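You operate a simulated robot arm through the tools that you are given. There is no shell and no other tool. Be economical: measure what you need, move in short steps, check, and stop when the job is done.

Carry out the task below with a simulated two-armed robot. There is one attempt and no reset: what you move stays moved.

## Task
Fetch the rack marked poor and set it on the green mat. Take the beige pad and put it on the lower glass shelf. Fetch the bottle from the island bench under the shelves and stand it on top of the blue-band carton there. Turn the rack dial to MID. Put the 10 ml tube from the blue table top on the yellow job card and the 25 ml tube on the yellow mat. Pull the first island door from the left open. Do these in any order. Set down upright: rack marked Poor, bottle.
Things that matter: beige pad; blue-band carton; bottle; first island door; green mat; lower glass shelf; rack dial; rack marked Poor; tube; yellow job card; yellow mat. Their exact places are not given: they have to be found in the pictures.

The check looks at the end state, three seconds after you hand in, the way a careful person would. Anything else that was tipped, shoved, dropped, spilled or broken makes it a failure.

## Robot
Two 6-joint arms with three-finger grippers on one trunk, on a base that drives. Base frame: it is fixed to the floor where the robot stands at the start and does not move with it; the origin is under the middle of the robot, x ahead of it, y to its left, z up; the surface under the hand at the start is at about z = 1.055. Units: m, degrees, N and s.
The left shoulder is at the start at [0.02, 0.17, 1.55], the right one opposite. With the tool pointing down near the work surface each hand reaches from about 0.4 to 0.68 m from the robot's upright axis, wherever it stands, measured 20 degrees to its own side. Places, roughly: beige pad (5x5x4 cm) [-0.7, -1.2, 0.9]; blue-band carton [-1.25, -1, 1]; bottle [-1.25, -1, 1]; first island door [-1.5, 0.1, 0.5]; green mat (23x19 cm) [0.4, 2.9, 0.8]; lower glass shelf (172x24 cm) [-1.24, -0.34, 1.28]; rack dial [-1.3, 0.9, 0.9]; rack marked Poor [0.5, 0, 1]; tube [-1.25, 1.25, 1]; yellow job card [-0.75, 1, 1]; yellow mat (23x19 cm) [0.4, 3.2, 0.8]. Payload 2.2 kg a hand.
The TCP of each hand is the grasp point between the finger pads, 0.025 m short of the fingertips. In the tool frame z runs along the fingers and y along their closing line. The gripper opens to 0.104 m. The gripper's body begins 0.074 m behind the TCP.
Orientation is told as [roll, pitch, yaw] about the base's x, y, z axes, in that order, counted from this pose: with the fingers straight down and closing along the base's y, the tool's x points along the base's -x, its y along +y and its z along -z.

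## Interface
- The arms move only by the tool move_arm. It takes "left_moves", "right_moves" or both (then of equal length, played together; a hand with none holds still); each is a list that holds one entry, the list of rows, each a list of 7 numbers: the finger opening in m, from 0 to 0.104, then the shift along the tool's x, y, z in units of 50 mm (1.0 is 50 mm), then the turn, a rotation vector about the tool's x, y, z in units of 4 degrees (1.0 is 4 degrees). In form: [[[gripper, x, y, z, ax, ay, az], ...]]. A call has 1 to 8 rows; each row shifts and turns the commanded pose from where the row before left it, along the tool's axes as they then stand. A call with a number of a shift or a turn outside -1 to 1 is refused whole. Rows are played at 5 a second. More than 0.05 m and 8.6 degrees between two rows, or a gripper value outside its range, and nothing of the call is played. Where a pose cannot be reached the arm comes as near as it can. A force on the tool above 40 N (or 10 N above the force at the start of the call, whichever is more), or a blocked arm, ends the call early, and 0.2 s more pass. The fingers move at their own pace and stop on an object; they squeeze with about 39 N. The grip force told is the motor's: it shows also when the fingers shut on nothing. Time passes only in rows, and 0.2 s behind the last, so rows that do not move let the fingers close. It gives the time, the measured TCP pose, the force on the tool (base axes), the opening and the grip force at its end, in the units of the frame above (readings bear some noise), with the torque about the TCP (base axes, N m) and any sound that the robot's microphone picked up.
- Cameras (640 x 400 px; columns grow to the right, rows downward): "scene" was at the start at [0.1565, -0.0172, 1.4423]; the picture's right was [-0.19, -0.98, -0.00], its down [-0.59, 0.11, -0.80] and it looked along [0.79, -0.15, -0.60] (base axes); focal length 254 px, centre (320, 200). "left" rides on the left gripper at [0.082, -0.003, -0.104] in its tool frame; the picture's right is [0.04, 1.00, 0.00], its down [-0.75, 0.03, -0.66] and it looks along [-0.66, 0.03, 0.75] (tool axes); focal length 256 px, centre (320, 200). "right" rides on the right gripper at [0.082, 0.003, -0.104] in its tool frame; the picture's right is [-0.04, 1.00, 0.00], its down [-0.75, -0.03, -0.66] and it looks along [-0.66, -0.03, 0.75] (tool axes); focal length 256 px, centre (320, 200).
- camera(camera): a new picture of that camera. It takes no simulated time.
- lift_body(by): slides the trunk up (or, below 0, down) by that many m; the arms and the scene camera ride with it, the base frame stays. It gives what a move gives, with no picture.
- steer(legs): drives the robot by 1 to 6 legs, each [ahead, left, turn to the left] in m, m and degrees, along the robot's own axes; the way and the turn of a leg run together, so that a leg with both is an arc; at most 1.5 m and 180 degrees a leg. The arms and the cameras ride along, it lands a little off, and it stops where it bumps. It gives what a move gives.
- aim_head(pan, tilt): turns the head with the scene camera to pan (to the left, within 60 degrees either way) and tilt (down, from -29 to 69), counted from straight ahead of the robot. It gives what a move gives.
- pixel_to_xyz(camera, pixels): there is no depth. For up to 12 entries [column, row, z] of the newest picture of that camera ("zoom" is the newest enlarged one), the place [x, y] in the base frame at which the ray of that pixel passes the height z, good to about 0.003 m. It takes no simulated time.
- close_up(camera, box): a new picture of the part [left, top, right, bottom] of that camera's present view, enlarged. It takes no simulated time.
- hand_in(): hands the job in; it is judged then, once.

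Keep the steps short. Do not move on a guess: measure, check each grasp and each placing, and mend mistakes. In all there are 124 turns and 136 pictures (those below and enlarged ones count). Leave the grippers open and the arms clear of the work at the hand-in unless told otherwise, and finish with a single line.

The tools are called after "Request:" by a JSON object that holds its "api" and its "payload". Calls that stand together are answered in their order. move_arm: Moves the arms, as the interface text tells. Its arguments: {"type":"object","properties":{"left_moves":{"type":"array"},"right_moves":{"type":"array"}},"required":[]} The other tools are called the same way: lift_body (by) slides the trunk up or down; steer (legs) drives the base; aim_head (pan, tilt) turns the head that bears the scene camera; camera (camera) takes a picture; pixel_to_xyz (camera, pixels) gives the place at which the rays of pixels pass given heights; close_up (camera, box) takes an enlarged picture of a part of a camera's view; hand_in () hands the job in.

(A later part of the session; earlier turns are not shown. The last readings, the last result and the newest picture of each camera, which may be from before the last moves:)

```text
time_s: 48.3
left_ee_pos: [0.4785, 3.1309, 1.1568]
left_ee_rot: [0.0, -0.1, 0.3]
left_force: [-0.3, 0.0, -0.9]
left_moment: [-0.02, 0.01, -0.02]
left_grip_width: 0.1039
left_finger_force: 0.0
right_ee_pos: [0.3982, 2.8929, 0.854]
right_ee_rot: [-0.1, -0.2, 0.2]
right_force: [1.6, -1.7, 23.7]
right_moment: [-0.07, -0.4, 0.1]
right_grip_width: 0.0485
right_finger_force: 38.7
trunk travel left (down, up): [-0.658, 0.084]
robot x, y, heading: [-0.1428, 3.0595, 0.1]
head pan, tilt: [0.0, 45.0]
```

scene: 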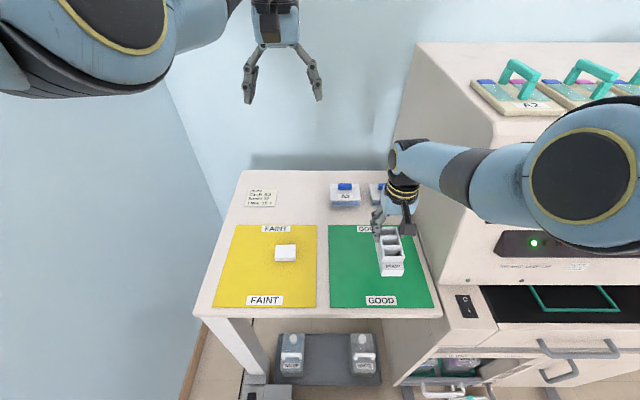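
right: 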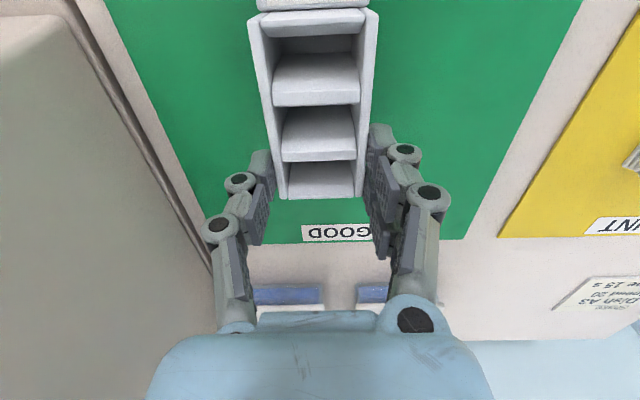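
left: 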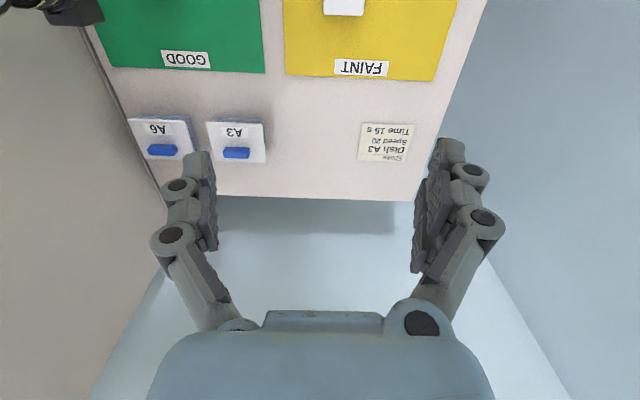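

Contact (24 N) — the rack stands on the mat. I open the fingers and raise the hand.

Request:
{"api": "move_arm", "payload": {"right_moves": [[[0.07, 0, 0, 0, 0, 0, 0], [0.07, 0, 0, 0, 0, 0, 0], [0.07, 0, 0, -0.5, 0, 0, 0], [0.07, 0, 0, -0.8, 0, 0, 0], [0.07, 0, 0, -1, 0, 0, 0], [0.07, 0, 0, -1, 0, 0, 0], [0.07, 0.5, 0, -1, 0, 0, 0], [0.07, 0.5, 0, 0, 0, 0, 0]]]}}

Request:
{"api": "camera", "payload": {"camera": "scene"}}

```text
refused: row 7 steps farther than a row can; nothing moved
```

```text
107 pictures are left
```

scene: 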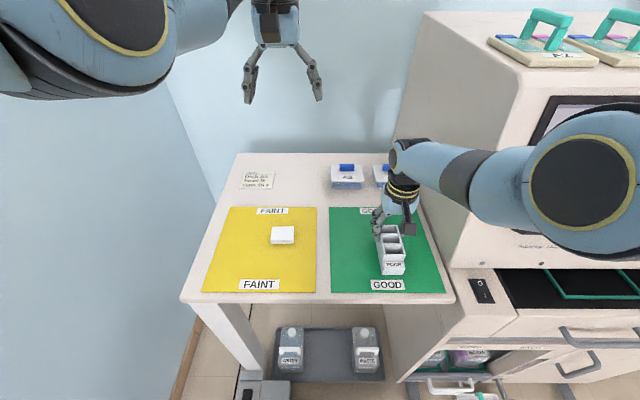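

Request:
{"api": "move_arm", "payload": {"right_moves": [[[0.07, 0, 0, 0, 0, 0, 0], [0.07, 0, 0, 0, 0, 0, 0], [0.07, 0, 0, -0.5, 0, 0, 0], [0.07, 0, 0, -0.8, 0, 0, 0], [0.07, 0, 0, -1, 0, 0, 0], [0.07, 0, 0, -1, 0, 0, 0], [0.07, 0, 0, -1, 0, 0, 0], [0.07, 0, 0, 0, 0, 0, 0]]]}}

Request:
{"api": "camera", "payload": {"camera": "scene"}}

```text
time_s: 50.1
left_ee_pos: [0.4802, 3.1311, 1.1555]
left_ee_rot: [0.2, 0.0, 0.2]
left_force: [0.2, 0.9, -0.5]
left_moment: [-0.01, 0.01, 0.0]
left_grip_width: 0.1039
left_finger_force: 0.1
right_ee_pos: [0.3961, 2.8929, 1.0687]
right_ee_rot: [0.0, 0.0, 0.0]
right_force: [-0.7, -0.1, 0.2]
right_moment: [-0.01, 0.01, 0.01]
right_grip_width: 0.07
right_finger_force: 0.1
trunk travel left (down, up): [-0.658, 0.084]
robot x, y, heading: [-0.1501, 3.0579, 0.1]
head pan, tilt: [0.0, 45.0]
```

```text
106 pictures are left
```

scene: 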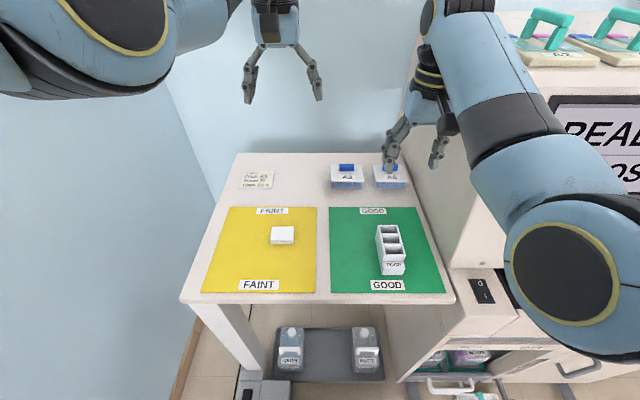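

The rack stands on the green mat. Now I back off and turn right to face −y, and look at the blue table and its surroundings.

Request:
{"api": "steer", "payload": {"legs": [[-0.4, 0, 0], [0, -0.2, -90]]}}

Request:
{"api": "aim_head", "payload": {"pan": 25, "tilt": 25}}

Request:
{"api": "camera", "payload": {"camera": "scene"}}

Request:
{"api": "aim_head", "payload": {"pan": -20, "tilt": 25}}

Request:
{"api": "camera", "payload": {"camera": "scene"}}

```text
time_s: 56.5
left_ee_pos: [-0.6034, 2.3086, 1.157]
left_ee_rot: [0.1, 0.0, -89.9]
left_force: [-0.1, -0.2, -0.4]
left_moment: [-0.02, 0.0, -0.02]
left_grip_width: 0.1039
left_finger_force: 0.0
right_ee_pos: [-0.8414, 2.3937, 1.0669]
right_ee_rot: [0.0, 0.0, -90.1]
right_force: [0.2, 0.1, 0.3]
right_moment: [0.02, 0.03, -0.01]
right_grip_width: 0.07
right_finger_force: 0.1
trunk travel left (down, up): [-0.658, 0.084]
robot x, y, heading: [-0.6741, 2.9371, -89.7]
head pan, tilt: [0.0, 45.0]
```

```text
time_s: 57.3
left_ee_pos: [-0.6034, 2.3084, 1.1548]
left_ee_rot: [0.1, 0.1, -90.0]
left_force: [-0.2, -0.4, -0.1]
left_moment: [0.02, 0.02, 0.02]
left_grip_width: 0.104
left_finger_force: 0.1
right_ee_pos: [-0.8412, 2.3928, 1.0677]
right_ee_rot: [0.0, 0.1, -90.2]
right_force: [-0.7, 0.8, 0.4]
right_moment: [-0.01, 0.05, -0.02]
right_grip_width: 0.07
right_finger_force: 0.1
trunk travel left (down, up): [-0.658, 0.084]
robot x, y, heading: [-0.6697, 2.932, -90.1]
head pan, tilt: [25.0, 25.0]
```

```text
105 pictures are left
```

scene: 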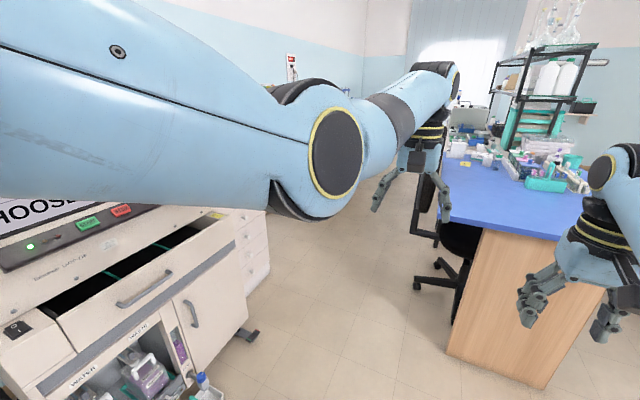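

```text
time_s: 58.5
left_ee_pos: [-0.6036, 2.3084, 1.1556]
left_ee_rot: [0.1, 0.0, -90.0]
left_force: [0.9, 0.1, 0.2]
left_moment: [-0.02, 0.01, 0.03]
left_grip_width: 0.104
left_finger_force: 0.1
right_ee_pos: [-0.8419, 2.3931, 1.0681]
right_ee_rot: [0.0, 0.0, -90.1]
right_force: [-0.2, 0.5, 0.6]
right_moment: [-0.01, -0.01, -0.01]
right_grip_width: 0.0699
right_finger_force: 0.1
trunk travel left (down, up): [-0.658, 0.084]
robot x, y, heading: [-0.6656, 2.9346, -90.1]
head pan, tilt: [-20.0, 25.0]
```

```text
104 pictures are left
```

scene: 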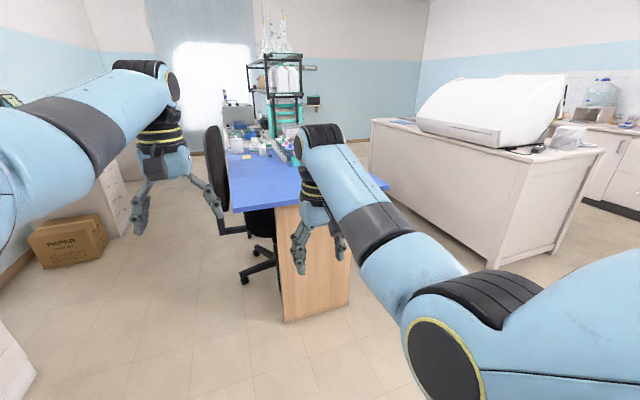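

The blue table's far end is open to me. I move nearer and to the right, keeping off the table end, and look down at it.

Request:
{"api": "steer", "payload": {"legs": [[0.35, -0.4, 0]]}}

Request:
{"api": "aim_head", "payload": {"pan": 0, "tilt": 32}}

Request:
{"api": "camera", "payload": {"camera": "scene"}}

Request:
{"api": "close_up", "payload": {"camera": "scene", "box": [200, 80, 440, 240]}}

```text
time_s: 61.5
left_ee_pos: [-1.0007, 1.9574, 1.1547]
left_ee_rot: [0.0, 0.0, -90.1]
left_force: [-0.4, -0.2, -0.5]
left_moment: [0.04, -0.02, -0.02]
left_grip_width: 0.1036
left_finger_force: 0.0
right_ee_pos: [-1.2379, 2.0418, 1.0678]
right_ee_rot: [0.0, 0.1, -90.2]
right_force: [-0.2, -0.6, 0.1]
right_moment: [0.06, -0.04, 0.02]
right_grip_width: 0.0699
right_finger_force: 0.1
trunk travel left (down, up): [-0.658, 0.084]
robot x, y, heading: [-1.0665, 2.5819, -89.8]
head pan, tilt: [-20.0, 25.0]
```

```text
time_s: 62.4
left_ee_pos: [-0.9992, 1.9581, 1.1563]
left_ee_rot: [0.1, 0.0, -89.9]
left_force: [0.3, 0.2, -0.7]
left_moment: [-0.04, 0.02, 0.0]
left_grip_width: 0.1041
left_finger_force: 0.1
right_ee_pos: [-1.2374, 2.0433, 1.0676]
right_ee_rot: [0.0, -0.1, -90.3]
right_force: [0.6, -0.5, -0.8]
right_moment: [0.0, 0.0, 0.0]
right_grip_width: 0.07
right_finger_force: 0.0
trunk travel left (down, up): [-0.658, 0.084]
robot x, y, heading: [-1.0649, 2.583, -90.0]
head pan, tilt: [0.0, 32.0]
```

```text
103 pictures are left
```

scene: 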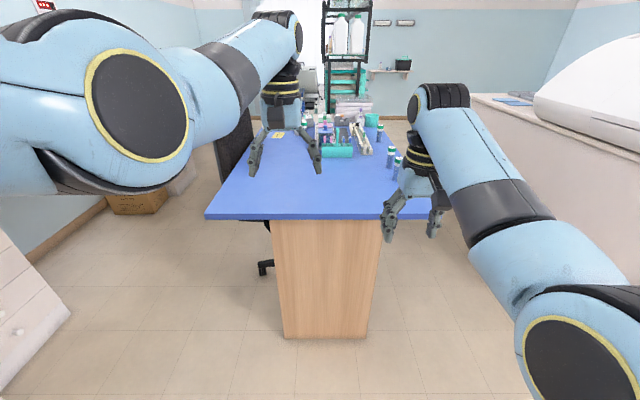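

```text
2.50 times, centred on (320, 160) of scene
```

zoom: 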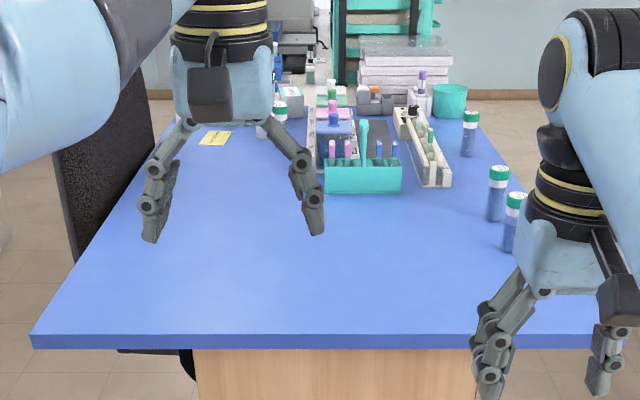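

I see three green-capped bottles/tubes at the right edge and one by the yellow card. I enlarge to read them.

Request:
{"api": "close_up", "payload": {"camera": "scene", "box": [360, 110, 424, 190]}}

Request:
{"api": "close_up", "payload": {"camera": "scene", "box": [265, 105, 395, 170]}}

Request:
{"api": "pixel_to_xyz", "payload": {"camera": "scene", "pixels": [[205, 218, 0.8], [440, 218, 0.8], [206, 218, 0.9], [278, 135, 0.8], [278, 135, 0.9], [388, 168, 0.8], [388, 168, 0.9], [395, 180, 0.9], [379, 143, 0.9]]}}

```text
5.00 times, centred on (392, 150) of scene
```

zoom: 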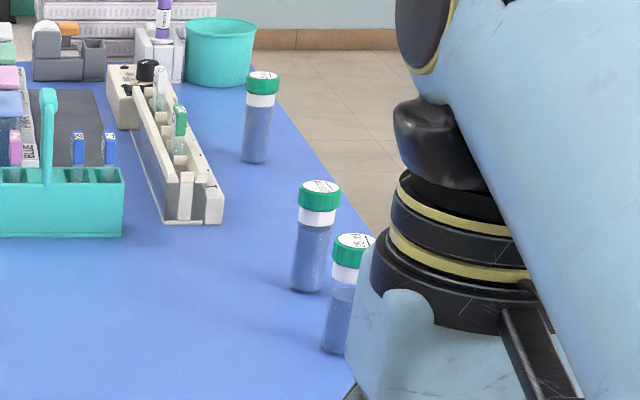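

```text
4.92 times, centred on (330, 138) of scene
```

zoom: 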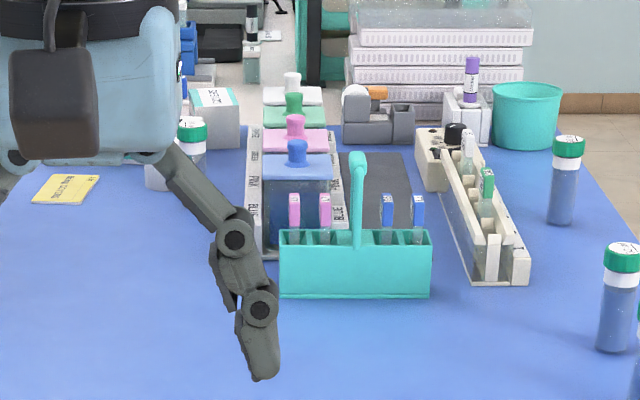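

```text
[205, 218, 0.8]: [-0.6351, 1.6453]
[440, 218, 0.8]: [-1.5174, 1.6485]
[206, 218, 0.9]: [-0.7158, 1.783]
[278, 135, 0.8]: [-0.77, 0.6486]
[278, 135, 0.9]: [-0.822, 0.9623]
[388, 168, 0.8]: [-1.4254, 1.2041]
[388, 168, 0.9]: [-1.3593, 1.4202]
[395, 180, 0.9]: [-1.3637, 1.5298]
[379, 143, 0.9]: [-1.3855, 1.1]
```

The caps carry their volumes on top. I raise the trunk a bit and drive 0.3 m nearer to read them with the right hand's camera.

Request:
{"api": "lift_body", "payload": {"by": 0.06}}

Request:
{"api": "steer", "payload": {"legs": [[0.28, -0.03, 0]]}}

Request:
{"api": "camera", "payload": {"camera": "right"}}

Request:
{"api": "aim_head", "payload": {"pan": 0, "tilt": 45}}

Request:
{"api": "camera", "payload": {"camera": "scene"}}

```text
time_s: 63.4
left_ee_pos: [-0.9998, 1.9575, 1.2154]
left_ee_rot: [0.1, 0.0, -89.9]
left_force: [-0.5, -0.4, 0.1]
left_moment: [0.02, -0.01, 0.02]
left_grip_width: 0.1037
left_finger_force: 0.0
right_ee_pos: [-1.2378, 2.0426, 1.1275]
right_ee_rot: [-0.1, 0.0, -90.2]
right_force: [0.4, -0.6, -1.0]
right_moment: [0.02, -0.02, -0.01]
right_grip_width: 0.0696
right_finger_force: 0.1
trunk travel left (down, up): [-0.718, 0.024]
robot x, y, heading: [-1.0665, 2.581, -89.8]
head pan, tilt: [0.0, 32.0]
```

```text
time_s: 65.3
left_ee_pos: [-1.0292, 1.6754, 1.216]
left_ee_rot: [0.1, 0.0, -89.9]
left_force: [-0.4, -0.6, 0.6]
left_moment: [-0.02, 0.0, 0.01]
left_grip_width: 0.1039
left_finger_force: 0.1
right_ee_pos: [-1.2677, 1.7597, 1.1281]
right_ee_rot: [0.0, -0.1, -90.1]
right_force: [-0.6, 0.7, -0.2]
right_moment: [0.0, -0.02, 0.0]
right_grip_width: 0.0698
right_finger_force: 0.0
trunk travel left (down, up): [-0.718, 0.024]
robot x, y, heading: [-1.0959, 2.2993, -90.0]
head pan, tilt: [0.0, 32.0]
```

```text
99 pictures are left
```

right: 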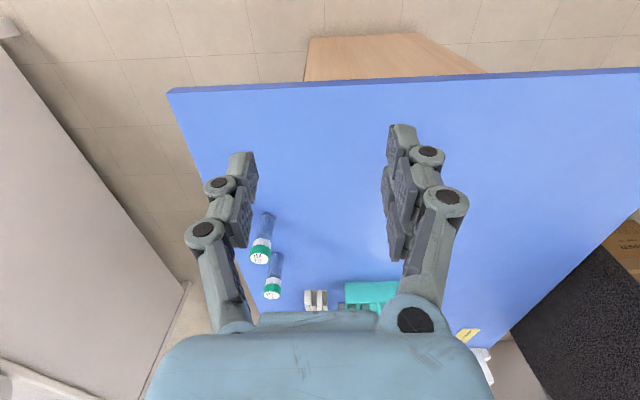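

```text
time_s: 66.1
left_ee_pos: [-1.0302, 1.6772, 1.2157]
left_ee_rot: [0.2, 0.0, -89.9]
left_force: [-0.1, 0.1, 0.2]
left_moment: [-0.01, 0.01, -0.01]
left_grip_width: 0.104
left_finger_force: 0.0
right_ee_pos: [-1.2667, 1.7589, 1.1287]
right_ee_rot: [0.0, -0.1, -90.1]
right_force: [0.3, -0.2, 0.5]
right_moment: [0.04, 0.01, 0.01]
right_grip_width: 0.0699
right_finger_force: 0.1
trunk travel left (down, up): [-0.718, 0.024]
robot x, y, heading: [-1.0991, 2.3019, -89.8]
head pan, tilt: [0.0, 45.0]
```

```text
98 pictures are left
```

scene: 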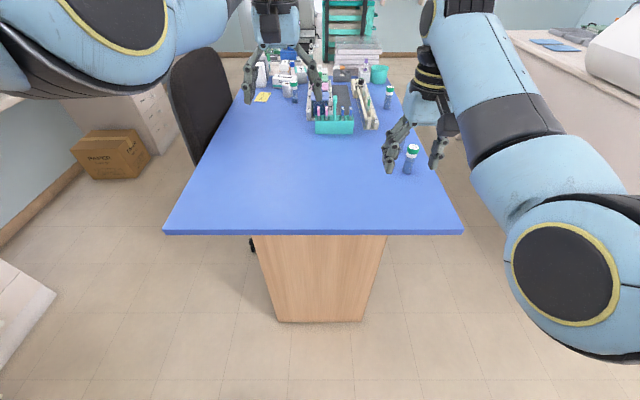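

Request:
{"api": "close_up", "payload": {"camera": "right", "box": [230, 205, 310, 315]}}

Request:
{"api": "close_up", "payload": {"camera": "scene", "box": [340, 50, 440, 190]}}

Request:
{"api": "pixel_to_xyz", "payload": {"camera": "right", "pixels": [[169, 92, 0.75], [169, 92, 0.8], [169, 92, 0.85], [640, 70, 0.8], [270, 213, 0.75], [270, 213, 0.8], [279, 254, 0.75], [279, 254, 0.8]]}}

Request:
{"api": "pixel_to_xyz", "payload": {"camera": "scene", "pixels": [[463, 231, 0.75], [463, 231, 0.8], [463, 231, 0.85], [408, 174, 0.75], [408, 174, 0.8], [320, 322, 0.0]]}}

```text
3.64 times, centred on (270, 260) of right
```

zoom: 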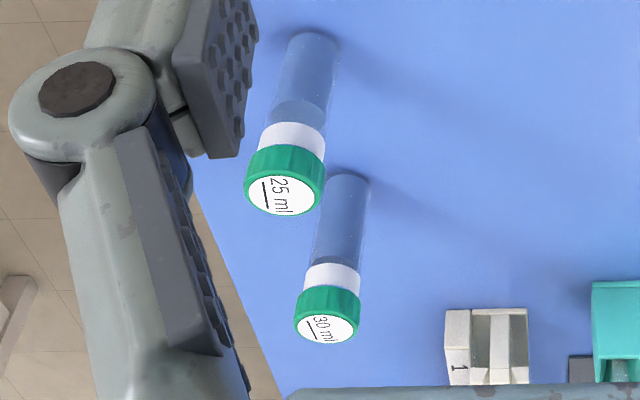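

```text
2.86 times, centred on (390, 120) of scene
```

zoom: 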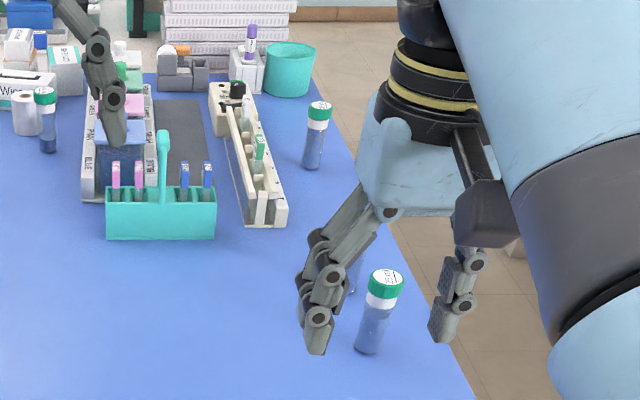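

```text
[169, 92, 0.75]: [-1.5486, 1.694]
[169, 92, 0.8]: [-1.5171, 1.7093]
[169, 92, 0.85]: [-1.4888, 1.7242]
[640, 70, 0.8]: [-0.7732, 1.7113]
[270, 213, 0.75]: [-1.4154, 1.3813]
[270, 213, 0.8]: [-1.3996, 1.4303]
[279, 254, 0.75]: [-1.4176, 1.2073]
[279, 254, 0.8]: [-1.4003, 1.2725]
```

```text
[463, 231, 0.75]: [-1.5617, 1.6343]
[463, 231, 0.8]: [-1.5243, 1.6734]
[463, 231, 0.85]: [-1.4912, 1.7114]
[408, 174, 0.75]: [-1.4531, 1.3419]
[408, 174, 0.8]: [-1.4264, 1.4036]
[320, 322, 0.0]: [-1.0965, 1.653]
```

Bottle nearest reads 25 ml, the one behind it 30 ml. Table top is z≈0.865. I triangulate the 25 ml tube's cap height, and check the other tubes' labels.

Request:
{"api": "pixel_to_xyz", "payload": {"camera": "scene", "pixels": [[413.4, 148.7, 0.95], [413.4, 148.7, 0.98], [413.4, 148.7, 1.0], [408, 174, 0.865], [385, 107, 0.865], [294, 102, 0.865]]}}

Request:
{"api": "pixel_to_xyz", "payload": {"camera": "right", "pixels": [[260, 258, 0.95], [260, 258, 0.98], [260, 258, 1.0], [270, 213, 0.865], [279, 253, 0.865]]}}

Request:
{"api": "close_up", "payload": {"camera": "scene", "box": [370, 70, 410, 110]}}

Request:
{"api": "close_up", "payload": {"camera": "scene", "box": [245, 70, 310, 110]}}

```text
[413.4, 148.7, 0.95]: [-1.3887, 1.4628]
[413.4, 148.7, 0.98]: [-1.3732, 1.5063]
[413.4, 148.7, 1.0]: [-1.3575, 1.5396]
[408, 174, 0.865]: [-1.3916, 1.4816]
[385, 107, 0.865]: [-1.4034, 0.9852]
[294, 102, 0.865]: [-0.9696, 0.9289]
```

```text
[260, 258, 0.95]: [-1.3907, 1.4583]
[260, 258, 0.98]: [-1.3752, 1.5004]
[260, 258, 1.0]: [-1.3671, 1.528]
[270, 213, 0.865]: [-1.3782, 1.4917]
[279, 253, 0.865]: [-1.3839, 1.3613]
```

```text
10.00 times, centred on (390, 90) of scene
```

zoom: 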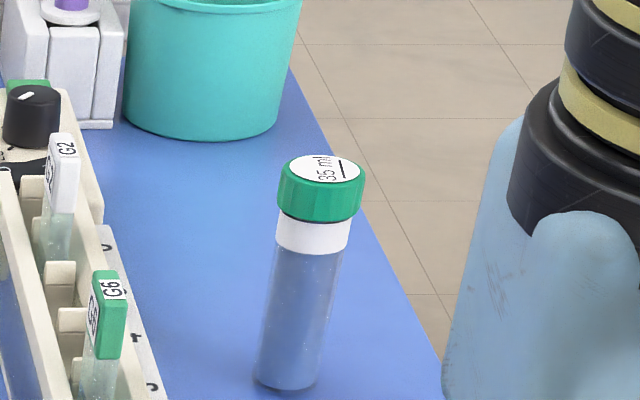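

```text
9.85 times, centred on (278, 90) of scene
```

zoom: 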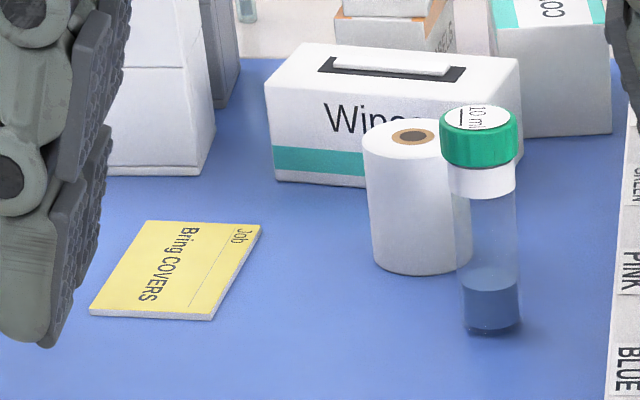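

The 10 ml tube stands beside the yellow job card at about (−0.97, 0.93). First the 25 ml: I drive so that the right hand is above it.

Request:
{"api": "steer", "payload": {"legs": [[0.275, -0.115, 0]]}}

Request:
{"api": "camera", "payload": {"camera": "right"}}

Request:
{"api": "camera", "payload": {"camera": "scene"}}

```text
time_s: 68.1
left_ee_pos: [-1.1446, 1.3985, 1.2151]
left_ee_rot: [0.0, 0.0, -89.8]
left_force: [-0.7, 1.0, 0.0]
left_moment: [0.03, 0.02, 0.01]
left_grip_width: 0.1039
left_finger_force: 0.0
right_ee_pos: [-1.3802, 1.4816, 1.1284]
right_ee_rot: [0.0, -0.1, -90.0]
right_force: [0.0, -0.2, -0.6]
right_moment: [-0.01, 0.03, 0.03]
right_grip_width: 0.0702
right_finger_force: 0.0
trunk travel left (down, up): [-0.718, 0.024]
robot x, y, heading: [-1.2125, 2.0273, -89.9]
head pan, tilt: [0.0, 45.0]
```

```text
93 pictures are left
```

right: 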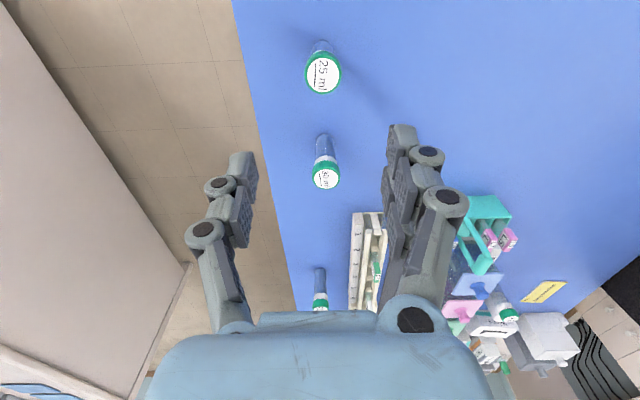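

```text
92 pictures are left
```

scene: 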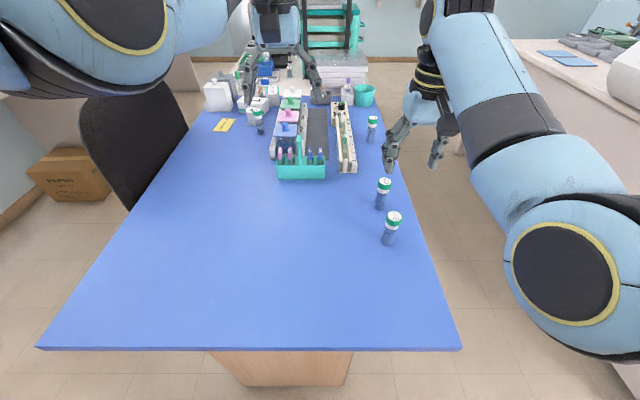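

I check the cap's place from both views.

Request:
{"api": "pixel_to_xyz", "payload": {"camera": "right", "pixels": [[323, 73, 0.97], [323, 73, 0.95], [323, 42, 0.865], [326, 177, 0.97], [323, 73, 0.93]]}}

Request:
{"api": "pixel_to_xyz", "payload": {"camera": "scene", "pixels": [[394, 216, 0.97], [394, 216, 0.93], [388, 244, 0.865], [460, 348, 0.865], [38, 347, 0.865]]}}

```text
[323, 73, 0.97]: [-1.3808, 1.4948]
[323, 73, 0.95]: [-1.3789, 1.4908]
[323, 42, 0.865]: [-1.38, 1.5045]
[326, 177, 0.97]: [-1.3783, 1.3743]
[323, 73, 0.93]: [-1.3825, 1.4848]
```

```text
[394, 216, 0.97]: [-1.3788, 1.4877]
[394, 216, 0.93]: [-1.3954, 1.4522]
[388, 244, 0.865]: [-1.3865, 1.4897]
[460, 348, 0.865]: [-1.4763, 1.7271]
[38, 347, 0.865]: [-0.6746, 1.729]
```

Both agree: tube at (−1.381, 1.491). I lower around it to z≈0.925 and close.

Request:
{"api": "move_arm", "payload": {"right_moves": [[[0.07, 0.18, 0, 0.8, 0, 0, 0], [0.07, 0, 0, 0.9, 0, 0, 0], [0.07, 0, 0, 0.9, 0, 0, 0], [0.07, 0, 0, 0.8, 0, 0, 0], [0.07, 0, 0, 0.66, 0, 0, 0], [0.07, 0, 0, 0, 0, 0, 0], [0.015, 0, 0, 0, 0, 0, 0], [0.015, 0, 0, 0, 0, 0, 0]]]}}

Request:
{"api": "camera", "payload": {"camera": "right"}}

```text
time_s: 69.9
left_ee_pos: [-1.1451, 1.3998, 1.2156]
left_ee_rot: [0.1, 0.0, -89.8]
left_force: [0.0, 1.0, 0.9]
left_moment: [-0.01, -0.02, -0.01]
left_grip_width: 0.1039
left_finger_force: 0.2
right_ee_pos: [-1.382, 1.4929, 0.9251]
right_ee_rot: [0.0, 0.0, -89.9]
right_force: [0.3, -0.6, 0.7]
right_moment: [-0.01, 0.0, 0.02]
right_grip_width: 0.0289
right_finger_force: 30.5
trunk travel left (down, up): [-0.718, 0.024]
robot x, y, heading: [-1.2113, 2.0234, -89.6]
head pan, tilt: [0.0, 45.0]
```

```text
91 pictures are left
```

right: 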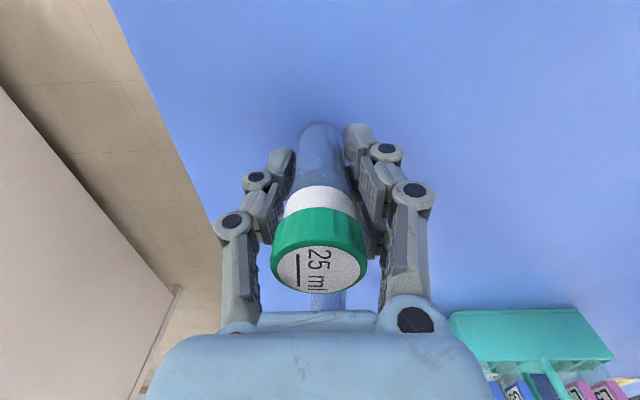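

The tube is held (0.029, 30 N). I lift it 0.15 m clear, back away from the table and turn toward the mats (heading +20°).

Request:
{"api": "move_arm", "payload": {"right_moves": [[[0.015, 0, 0, -0.4, 0, 0, 0], [0.015, 0, 0, -0.8, 0, 0, 0], [0.015, 0, 0, -1, 0, 0, 0], [0.015, 0, 0, -1, 0, 0, 0], [0.015, 0, 0, -0.6, 0, 0, 0]]]}}

Request:
{"api": "steer", "payload": {"legs": [[-0.35, 0, 0], [0, 0, 110]]}}

Request:
{"api": "camera", "payload": {"camera": "right"}}

```text
time_s: 71.1
left_ee_pos: [-1.1436, 1.3997, 1.2153]
left_ee_rot: [0.1, 0.0, -89.8]
left_force: [-0.3, 0.4, 0.3]
left_moment: [0.01, 0.0, -0.02]
left_grip_width: 0.1039
left_finger_force: 0.1
right_ee_pos: [-1.3809, 1.4922, 1.1146]
right_ee_rot: [-0.1, 0.0, -90.1]
right_force: [-0.3, -0.2, -0.6]
right_moment: [0.0, 0.0, 0.0]
right_grip_width: 0.0285
right_finger_force: 38.7
trunk travel left (down, up): [-0.718, 0.024]
robot x, y, heading: [-1.2128, 2.027, -90.2]
head pan, tilt: [0.0, 45.0]
```

```text
time_s: 78.0
left_ee_pos: [-0.6441, 2.6448, 1.2151]
left_ee_rot: [0.1, 0.0, 19.5]
left_force: [-0.4, -0.4, 0.6]
left_moment: [-0.01, 0.0, -0.03]
left_grip_width: 0.104
left_finger_force: 0.1
right_ee_pos: [-0.6524, 2.3901, 1.1154]
right_ee_rot: [0.0, 0.0, 19.3]
right_force: [-0.6, 0.3, -0.4]
right_moment: [-0.01, -0.01, -0.05]
right_grip_width: 0.0285
right_finger_force: 39.1
trunk travel left (down, up): [-0.718, 0.024]
robot x, y, heading: [-1.2125, 2.3738, 19.3]
head pan, tilt: [0.0, 45.0]
```

```text
90 pictures are left
```

right: 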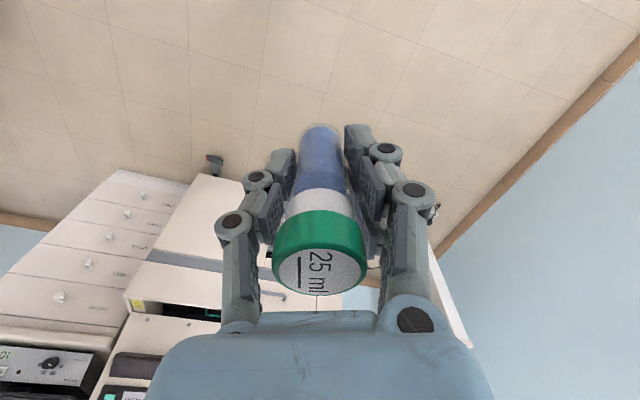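

I drive most of the way to the side table with the tube held high.

Request:
{"api": "steer", "payload": {"legs": [[1.14, 0.43, 0]]}}

Request:
{"api": "aim_head", "payload": {"pan": -15, "tilt": 45}}

Request:
{"api": "camera", "payload": {"camera": "scene"}}

Request:
{"api": "camera", "payload": {"camera": "left"}}

```text
time_s: 84.2
left_ee_pos: [0.2876, 3.433, 1.2159]
left_ee_rot: [0.1, 0.0, 19.9]
left_force: [-0.1, 0.3, -0.2]
left_moment: [-0.01, 0.01, 0.01]
left_grip_width: 0.1038
left_finger_force: 0.1
right_ee_pos: [0.2801, 3.1785, 1.1152]
right_ee_rot: [0.1, 0.1, 19.7]
right_force: [0.0, 0.2, -0.3]
right_moment: [0.0, 0.01, 0.0]
right_grip_width: 0.0284
right_finger_force: 39.7
trunk travel left (down, up): [-0.718, 0.024]
robot x, y, heading: [-0.2793, 3.1611, 19.6]
head pan, tilt: [0.0, 45.0]
```

```text
time_s: 84.9
left_ee_pos: [0.2869, 3.4333, 1.2175]
left_ee_rot: [0.0, 0.1, 20.0]
left_force: [-0.7, -0.5, 0.1]
left_moment: [-0.02, 0.01, -0.02]
left_grip_width: 0.1041
left_finger_force: 0.0
right_ee_pos: [0.2808, 3.1781, 1.115]
right_ee_rot: [0.0, -0.1, 19.7]
right_force: [1.0, -0.1, -0.5]
right_moment: [-0.02, -0.01, 0.04]
right_grip_width: 0.0283
right_finger_force: 38.5
trunk travel left (down, up): [-0.718, 0.024]
robot x, y, heading: [-0.2785, 3.1597, 19.6]
head pan, tilt: [-15.0, 45.0]
```

```text
89 pictures are left
```

scene: 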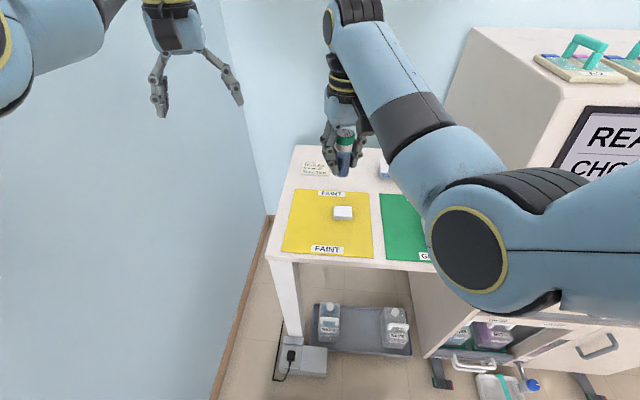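

```text
88 pictures are left
```

left: 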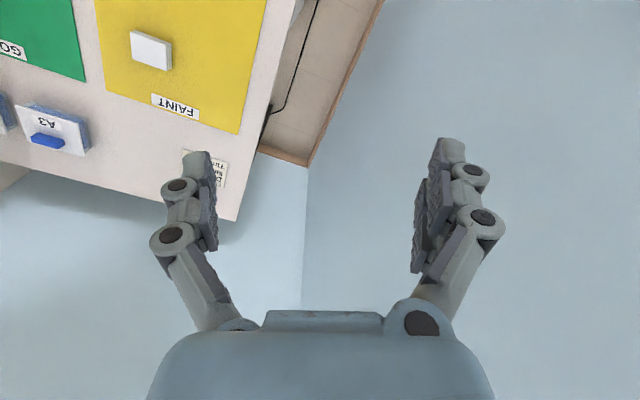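

I measure wall, mat and white pad from here.

Request:
{"api": "pixel_to_xyz", "payload": {"camera": "scene", "pixels": [[243, 290, 0.0], [220, 370, 0.0], [290, 190, 0.787], [368, 191, 0.787], [373, 258, 0.787], [281, 252, 0.787], [336, 221, 0.79], [353, 221, 0.79], [304, 375, 0.0], [335, 208, 0.8]]}}

Request:
{"api": "pixel_to_xyz", "payload": {"camera": "left", "pixels": [[239, 133, 0.787], [105, 95, 0.787], [130, 60, 0.79], [170, 68, 0.79]]}}

```text
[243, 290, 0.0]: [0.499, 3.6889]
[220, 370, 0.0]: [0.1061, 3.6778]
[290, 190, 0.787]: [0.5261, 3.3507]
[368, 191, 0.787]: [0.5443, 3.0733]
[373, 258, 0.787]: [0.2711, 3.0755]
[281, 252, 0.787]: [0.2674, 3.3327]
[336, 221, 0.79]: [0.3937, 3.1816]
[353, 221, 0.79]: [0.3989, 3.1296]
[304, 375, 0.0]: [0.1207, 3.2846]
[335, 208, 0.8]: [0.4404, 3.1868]
```

```text
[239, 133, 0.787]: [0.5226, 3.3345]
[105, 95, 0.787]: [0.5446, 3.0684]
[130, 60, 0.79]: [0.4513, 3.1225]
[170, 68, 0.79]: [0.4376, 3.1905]
```

Wall at y≈3.685; pad spans x 0.395–0.45, y 3.125–3.19. I'll set the tube at about (0.335, 3.23). I move 5 cm ahead, lower the trunk 0.10 m, and shift the hand.

Request:
{"api": "steer", "payload": {"legs": [[0.05, 0, 0]]}}

Request:
{"api": "lift_body", "payload": {"by": -0.1}}

Request:
{"api": "move_arm", "payload": {"right_moves": [[[0.015, -0.1, 0.35, 0.7, 0, 0, 0], [0.015, -0.1, 0.35, 0.7, 0, 0, 0], [0.015, 0, 0, 0.6, 0, 0, 0], [0.015, 0, 0, 0, 0, 0, 0]]]}}

Request:
{"api": "camera", "payload": {"camera": "scene"}}

```text
time_s: 85.9
left_ee_pos: [0.3299, 3.4482, 1.2179]
left_ee_rot: [0.1, -0.1, 19.9]
left_force: [-1.4, -0.6, 0.1]
left_moment: [0.07, -0.06, -0.01]
left_grip_width: 0.1043
left_finger_force: 0.1
right_ee_pos: [0.3214, 3.1949, 1.1177]
right_ee_rot: [-0.1, -0.2, 19.6]
right_force: [-0.5, -0.4, -0.6]
right_moment: [0.04, -0.04, 0.04]
right_grip_width: 0.0284
right_finger_force: 39.2
trunk travel left (down, up): [-0.718, 0.024]
robot x, y, heading: [-0.2295, 3.1751, 19.9]
head pan, tilt: [-15.0, 45.0]
```

```text
time_s: 87.2
left_ee_pos: [0.3336, 3.4487, 1.1168]
left_ee_rot: [0.1, 0.0, 19.9]
left_force: [0.0, 0.3, 0.3]
left_moment: [0.02, -0.04, -0.02]
left_grip_width: 0.1039
left_finger_force: 0.0
right_ee_pos: [0.3259, 3.1948, 1.0148]
right_ee_rot: [0.0, 0.0, 19.6]
right_force: [0.6, 0.5, -0.7]
right_moment: [-0.01, 0.0, 0.02]
right_grip_width: 0.0283
right_finger_force: 38.9
trunk travel left (down, up): [-0.618, 0.124]
robot x, y, heading: [-0.233, 3.1764, 19.9]
head pan, tilt: [-15.0, 45.0]
```

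```text
time_s: 88.2
left_ee_pos: [0.333, 3.4489, 1.1159]
left_ee_rot: [0.1, 0.1, 19.8]
left_force: [-0.3, -0.4, 0.1]
left_moment: [-0.01, -0.03, 0.0]
left_grip_width: 0.1042
left_finger_force: 0.0
right_ee_pos: [0.3239, 3.2318, 0.9152]
right_ee_rot: [0.1, 0.1, 19.6]
right_force: [-0.6, 0.5, -0.9]
right_moment: [0.0, -0.06, -0.01]
right_grip_width: 0.0279
right_finger_force: 38.7
trunk travel left (down, up): [-0.618, 0.124]
robot x, y, heading: [-0.2317, 3.1735, 19.6]
head pan, tilt: [-15.0, 45.0]
```

```text
87 pictures are left
```

scene: 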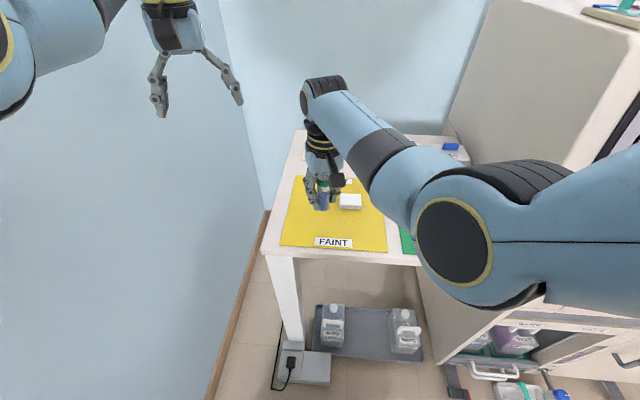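

The tube is above the mat left of the pad. I lower the last stretch in small rows; contact will show in the force.

Request:
{"api": "move_arm", "payload": {"right_moves": [[[0.015, 0, 0, 0.5, 0, 0, 0], [0.015, 0, 0, 0.5, 0, 0, 0], [0.015, 0, 0, 0.14, 0, 0, 0], [0.015, 0, 0, 0.1, 0, 0, 0], [0.015, 0, 0, 0.06, 0, 0, 0]]]}}

Request:
{"api": "close_up", "payload": {"camera": "scene", "box": [270, 150, 400, 260]}}

```text
time_s: 89.4
left_ee_pos: [0.3319, 3.4501, 1.1155]
left_ee_rot: [0.1, 0.0, 19.8]
left_force: [0.2, 0.8, 0.2]
left_moment: [0.01, -0.02, 0.04]
left_grip_width: 0.1041
left_finger_force: 0.1
right_ee_pos: [0.3239, 3.2318, 0.8484]
right_ee_rot: [0.0, 0.1, 19.6]
right_force: [0.3, -0.1, -0.6]
right_moment: [0.01, 0.0, 0.02]
right_grip_width: 0.0284
right_finger_force: 38.6
trunk travel left (down, up): [-0.618, 0.124]
robot x, y, heading: [-0.2282, 3.1774, 19.8]
head pan, tilt: [-15.0, 45.0]
```

```text
3.64 times, centred on (335, 205) of scene
```

zoom: 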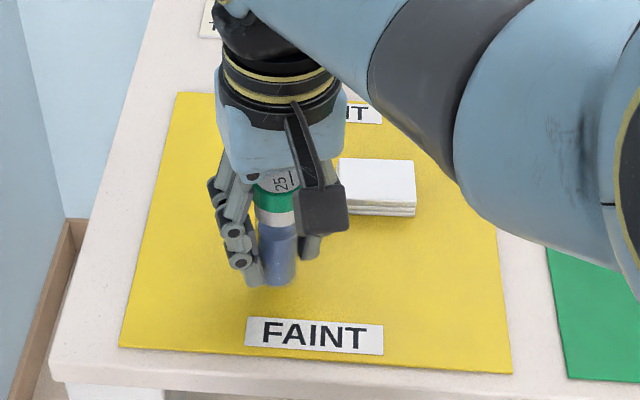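

Almost at the mat, no contact yet. I go down by 3 mm rows.

Request:
{"api": "move_arm", "payload": {"right_moves": [[[0.015, 0, 0, 0.06, 0, 0, 0], [0.015, 0, 0, 0.04, 0, 0, 0]]]}}

Request:
{"api": "move_arm", "payload": {"right_moves": [[[0.015, 0, 0, 0.05, 0, 0, 0], [0.015, 0, 0, 0.04, 0, 0, 0]]]}}

```text
time_s: 90.0
left_ee_pos: [0.3335, 3.4486, 1.1174]
left_ee_rot: [0.1, 0.0, 19.8]
left_force: [-0.2, 0.0, -0.4]
left_moment: [-0.01, -0.05, 0.0]
left_grip_width: 0.1042
left_finger_force: 0.1
right_ee_pos: [0.3233, 3.2317, 0.8451]
right_ee_rot: [-0.1, -0.1, 19.7]
right_force: [-0.2, 0.1, 0.0]
right_moment: [0.02, 0.0, 0.0]
right_grip_width: 0.0284
right_finger_force: 38.8
trunk travel left (down, up): [-0.618, 0.124]
robot x, y, heading: [-0.2312, 3.1761, 19.7]
head pan, tilt: [-15.0, 45.0]
```

```text
time_s: 90.6
left_ee_pos: [0.3337, 3.449, 1.1159]
left_ee_rot: [0.0, 0.0, 19.8]
left_force: [-1.0, 0.4, -0.1]
left_moment: [0.0, -0.02, 0.03]
left_grip_width: 0.1037
left_finger_force: 0.1
right_ee_pos: [0.3232, 3.2314, 0.8403]
right_ee_rot: [-0.1, 0.0, 19.5]
right_force: [-0.3, 0.6, -0.6]
right_moment: [0.03, -0.01, -0.02]
right_grip_width: 0.0281
right_finger_force: 38.8
trunk travel left (down, up): [-0.618, 0.124]
robot x, y, heading: [-0.2301, 3.1781, 19.8]
head pan, tilt: [-15.0, 45.0]
```

Request:
{"api": "move_arm", "payload": {"right_moves": [[[0.015, 0, 0, 0.05, 0, 0, 0], [0.015, 0, 0, 0.03, 0, 0, 0]]]}}

Request:
{"api": "move_arm", "payload": {"right_moves": [[[0.015, 0, 0, 0.05, 0, 0, 0], [0.015, 0, 0, 0.03, 0, 0, 0]]]}}

Request:
{"api": "close_up", "payload": {"camera": "right", "box": [220, 80, 420, 300]}}

```text
time_s: 91.2
left_ee_pos: [0.3316, 3.4486, 1.1173]
left_ee_rot: [0.0, -0.1, 19.8]
left_force: [-0.7, 0.3, 0.7]
left_moment: [0.02, 0.02, 0.01]
left_grip_width: 0.1041
left_finger_force: 0.1
right_ee_pos: [0.3239, 3.232, 0.8376]
right_ee_rot: [0.0, -0.1, 19.6]
right_force: [-3.3, -3.7, 18.5]
right_moment: [-0.21, 0.17, -0.02]
right_grip_width: 0.0281
right_finger_force: 38.3
trunk travel left (down, up): [-0.618, 0.124]
robot x, y, heading: [-0.2298, 3.1764, 19.8]
head pan, tilt: [-15.0, 45.0]
```

```text
time_s: 91.8
left_ee_pos: [0.3311, 3.4493, 1.1161]
left_ee_rot: [0.1, -0.1, 19.9]
left_force: [-0.7, -0.2, 0.0]
left_moment: [0.0, 0.01, -0.02]
left_grip_width: 0.1041
left_finger_force: 0.1
right_ee_pos: [0.3232, 3.2317, 0.8341]
right_ee_rot: [0.0, -0.3, 19.7]
right_force: [0.6, -3.1, 26.7]
right_moment: [-0.09, -0.02, 0.0]
right_grip_width: 0.0282
right_finger_force: 39.5
trunk travel left (down, up): [-0.618, 0.124]
robot x, y, heading: [-0.2324, 3.1766, 19.8]
head pan, tilt: [-15.0, 45.0]
```

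```text
1.82 times, centred on (320, 190) of right
```

zoom: 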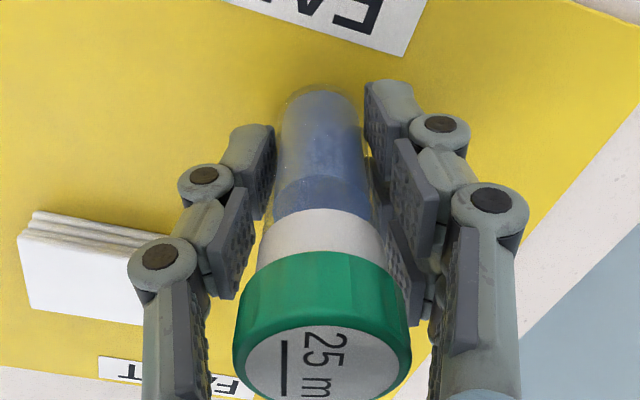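

Standing (27 N). I open just a little so as not to touch the pad, and rise.

Request:
{"api": "move_arm", "payload": {"right_moves": [[[0.05, 0, 0, -0.05, 0, 0, 0], [0.05, 0, 0, 0, 0, 0, 0], [0.05, 0, 0, -0.5, 0, 0, 0], [0.05, 0, 0, -0.8, 0, 0, 0], [0.05, 0, 0, -1, 0, 0, 0], [0.05, 0, 0, -1, 0, 0, 0], [0.05, 0, 0, -0.6, 0, 0, 0]]]}}

Request:
{"api": "close_up", "payload": {"camera": "scene", "box": [230, 130, 430, 270]}}

```text
time_s: 93.4
left_ee_pos: [0.3339, 3.4492, 1.1152]
left_ee_rot: [0.0, 0.0, 19.8]
left_force: [0.1, 0.5, 0.5]
left_moment: [0.0, 0.01, -0.01]
left_grip_width: 0.1039
left_finger_force: 0.0
right_ee_pos: [0.3231, 3.2311, 1.0291]
right_ee_rot: [0.0, 0.1, 19.6]
right_force: [0.4, -0.6, 0.1]
right_moment: [-0.01, 0.01, 0.0]
right_grip_width: 0.0504
right_finger_force: 0.0
trunk travel left (down, up): [-0.618, 0.124]
robot x, y, heading: [-0.2291, 3.1729, 19.7]
head pan, tilt: [-15.0, 45.0]
```

```text
2.86 times, centred on (330, 200) of scene
```

zoom: 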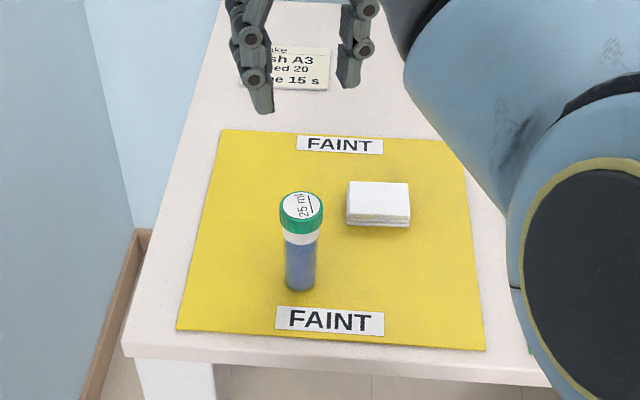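

The 25 ml tube stands on the yellow mat. Next the 10 ml tube: I raise the trunk, back off, turn to face −y and drive down the lane to the chair side of the blue table.

Request:
{"api": "lift_body", "payload": {"by": 0.124}}

Request:
{"api": "steer", "payload": {"legs": [[-0.25, 0, 0], [0, 0, -109.8], [1.1, 0.05, 0], [0.75, 0.2, 0]]}}

Request:
{"api": "aim_head", "payload": {"pan": -40, "tilt": 40}}

Request:
{"api": "camera", "payload": {"camera": "scene"}}

```text
time_s: 94.9
left_ee_pos: [0.3339, 3.4491, 1.2392]
left_ee_rot: [0.1, 0.0, 19.8]
left_force: [0.7, 0.2, 0.0]
left_moment: [0.02, 0.0, 0.0]
left_grip_width: 0.1041
left_finger_force: 0.0
right_ee_pos: [0.3227, 3.2301, 1.1533]
right_ee_rot: [0.0, 0.1, 19.7]
right_force: [0.4, -0.8, 0.3]
right_moment: [0.01, -0.01, 0.0]
right_grip_width: 0.05
right_finger_force: 0.2
trunk travel left (down, up): [-0.742, 0.0]
robot x, y, heading: [-0.2308, 3.1775, 19.9]
head pan, tilt: [-15.0, 45.0]
```

```text
time_s: 110.3
left_ee_pos: [-0.1364, 0.623, 1.2401]
left_ee_rot: [0.1, 0.0, -89.9]
left_force: [-0.4, -0.3, 0.1]
left_moment: [-0.01, 0.0, -0.01]
left_grip_width: 0.1041
left_finger_force: 0.0
right_ee_pos: [-0.3382, 0.7071, 1.1525]
right_ee_rot: [0.0, 0.1, -90.0]
right_force: [0.3, -0.7, 0.2]
right_moment: [0.01, 0.04, 0.01]
right_grip_width: 0.0503
right_finger_force: 0.1
trunk travel left (down, up): [-0.742, 0.0]
robot x, y, heading: [-0.2019, 1.2496, -90.1]
head pan, tilt: [-15.0, 45.0]
```

```text
time_s: 111.2
left_ee_pos: [-0.1357, 0.6245, 1.2409]
left_ee_rot: [0.1, 0.0, -89.8]
left_force: [0.0, 0.4, -0.2]
left_moment: [-0.03, 0.04, 0.0]
left_grip_width: 0.1043
left_finger_force: 0.0
right_ee_pos: [-0.3369, 0.7061, 1.1535]
right_ee_rot: [0.0, 0.0, -90.0]
right_force: [0.7, -0.1, -0.1]
right_moment: [0.01, -0.01, 0.02]
right_grip_width: 0.0501
right_finger_force: 0.1
trunk travel left (down, up): [-0.742, 0.0]
robot x, y, heading: [-0.2059, 1.2469, -89.9]
head pan, tilt: [-40.0, 40.0]
```

```text
83 pictures are left
```

scene: 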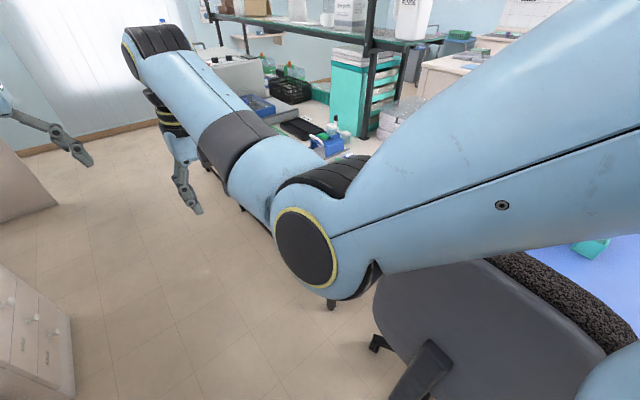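

I go 0.48 m on and turn right to face the island (−x).

Request:
{"api": "steer", "payload": {"legs": [[0.48, 0, 0], [0, 0, -90]]}}

Request:
{"api": "aim_head", "payload": {"pan": -15, "tilt": 45}}

Request:
{"api": "camera", "payload": {"camera": "scene"}}

Request:
{"api": "camera", "payload": {"camera": "right"}}

```text
time_s: 117.9
left_ee_pos: [-0.8286, 0.7061, 1.2399]
left_ee_rot: [0.1, 0.0, 179.9]
left_force: [0.3, 0.8, 0.3]
left_moment: [0.03, 0.02, 0.01]
left_grip_width: 0.1042
left_finger_force: 0.1
right_ee_pos: [-0.7442, 0.9079, 1.1538]
right_ee_rot: [0.0, 0.2, 179.6]
right_force: [0.6, 0.2, 0.3]
right_moment: [-0.01, -0.02, -0.01]
right_grip_width: 0.05
right_finger_force: 0.0
trunk travel left (down, up): [-0.742, 0.0]
robot x, y, heading: [-0.2031, 0.7705, 179.8]
head pan, tilt: [-40.0, 40.0]
```

```text
time_s: 118.8
left_ee_pos: [-0.8283, 0.7054, 1.2399]
left_ee_rot: [0.1, 0.0, 179.8]
left_force: [0.6, 0.3, 0.3]
left_moment: [0.0, -0.02, 0.0]
left_grip_width: 0.1041
left_finger_force: 0.0
right_ee_pos: [-0.7428, 0.9073, 1.1545]
right_ee_rot: [0.0, 0.0, 179.7]
right_force: [-1.0, 0.6, 0.1]
right_moment: [0.01, 0.0, 0.01]
right_grip_width: 0.0501
right_finger_force: 0.0
trunk travel left (down, up): [-0.742, 0.0]
robot x, y, heading: [-0.2025, 0.7714, 179.7]
head pan, tilt: [-15.0, 45.0]
```

```text
82 pictures are left
```

scene: 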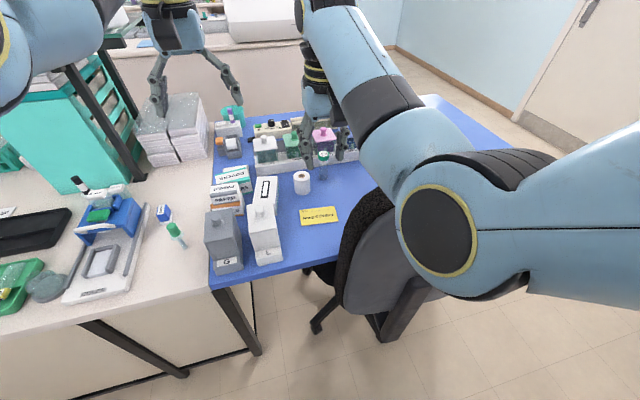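

```text
81 pictures are left
```

right: 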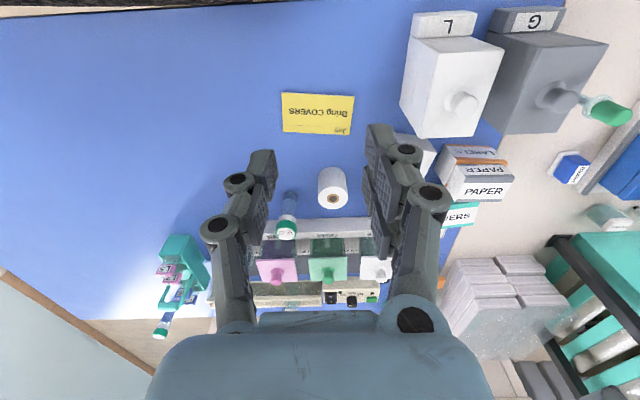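

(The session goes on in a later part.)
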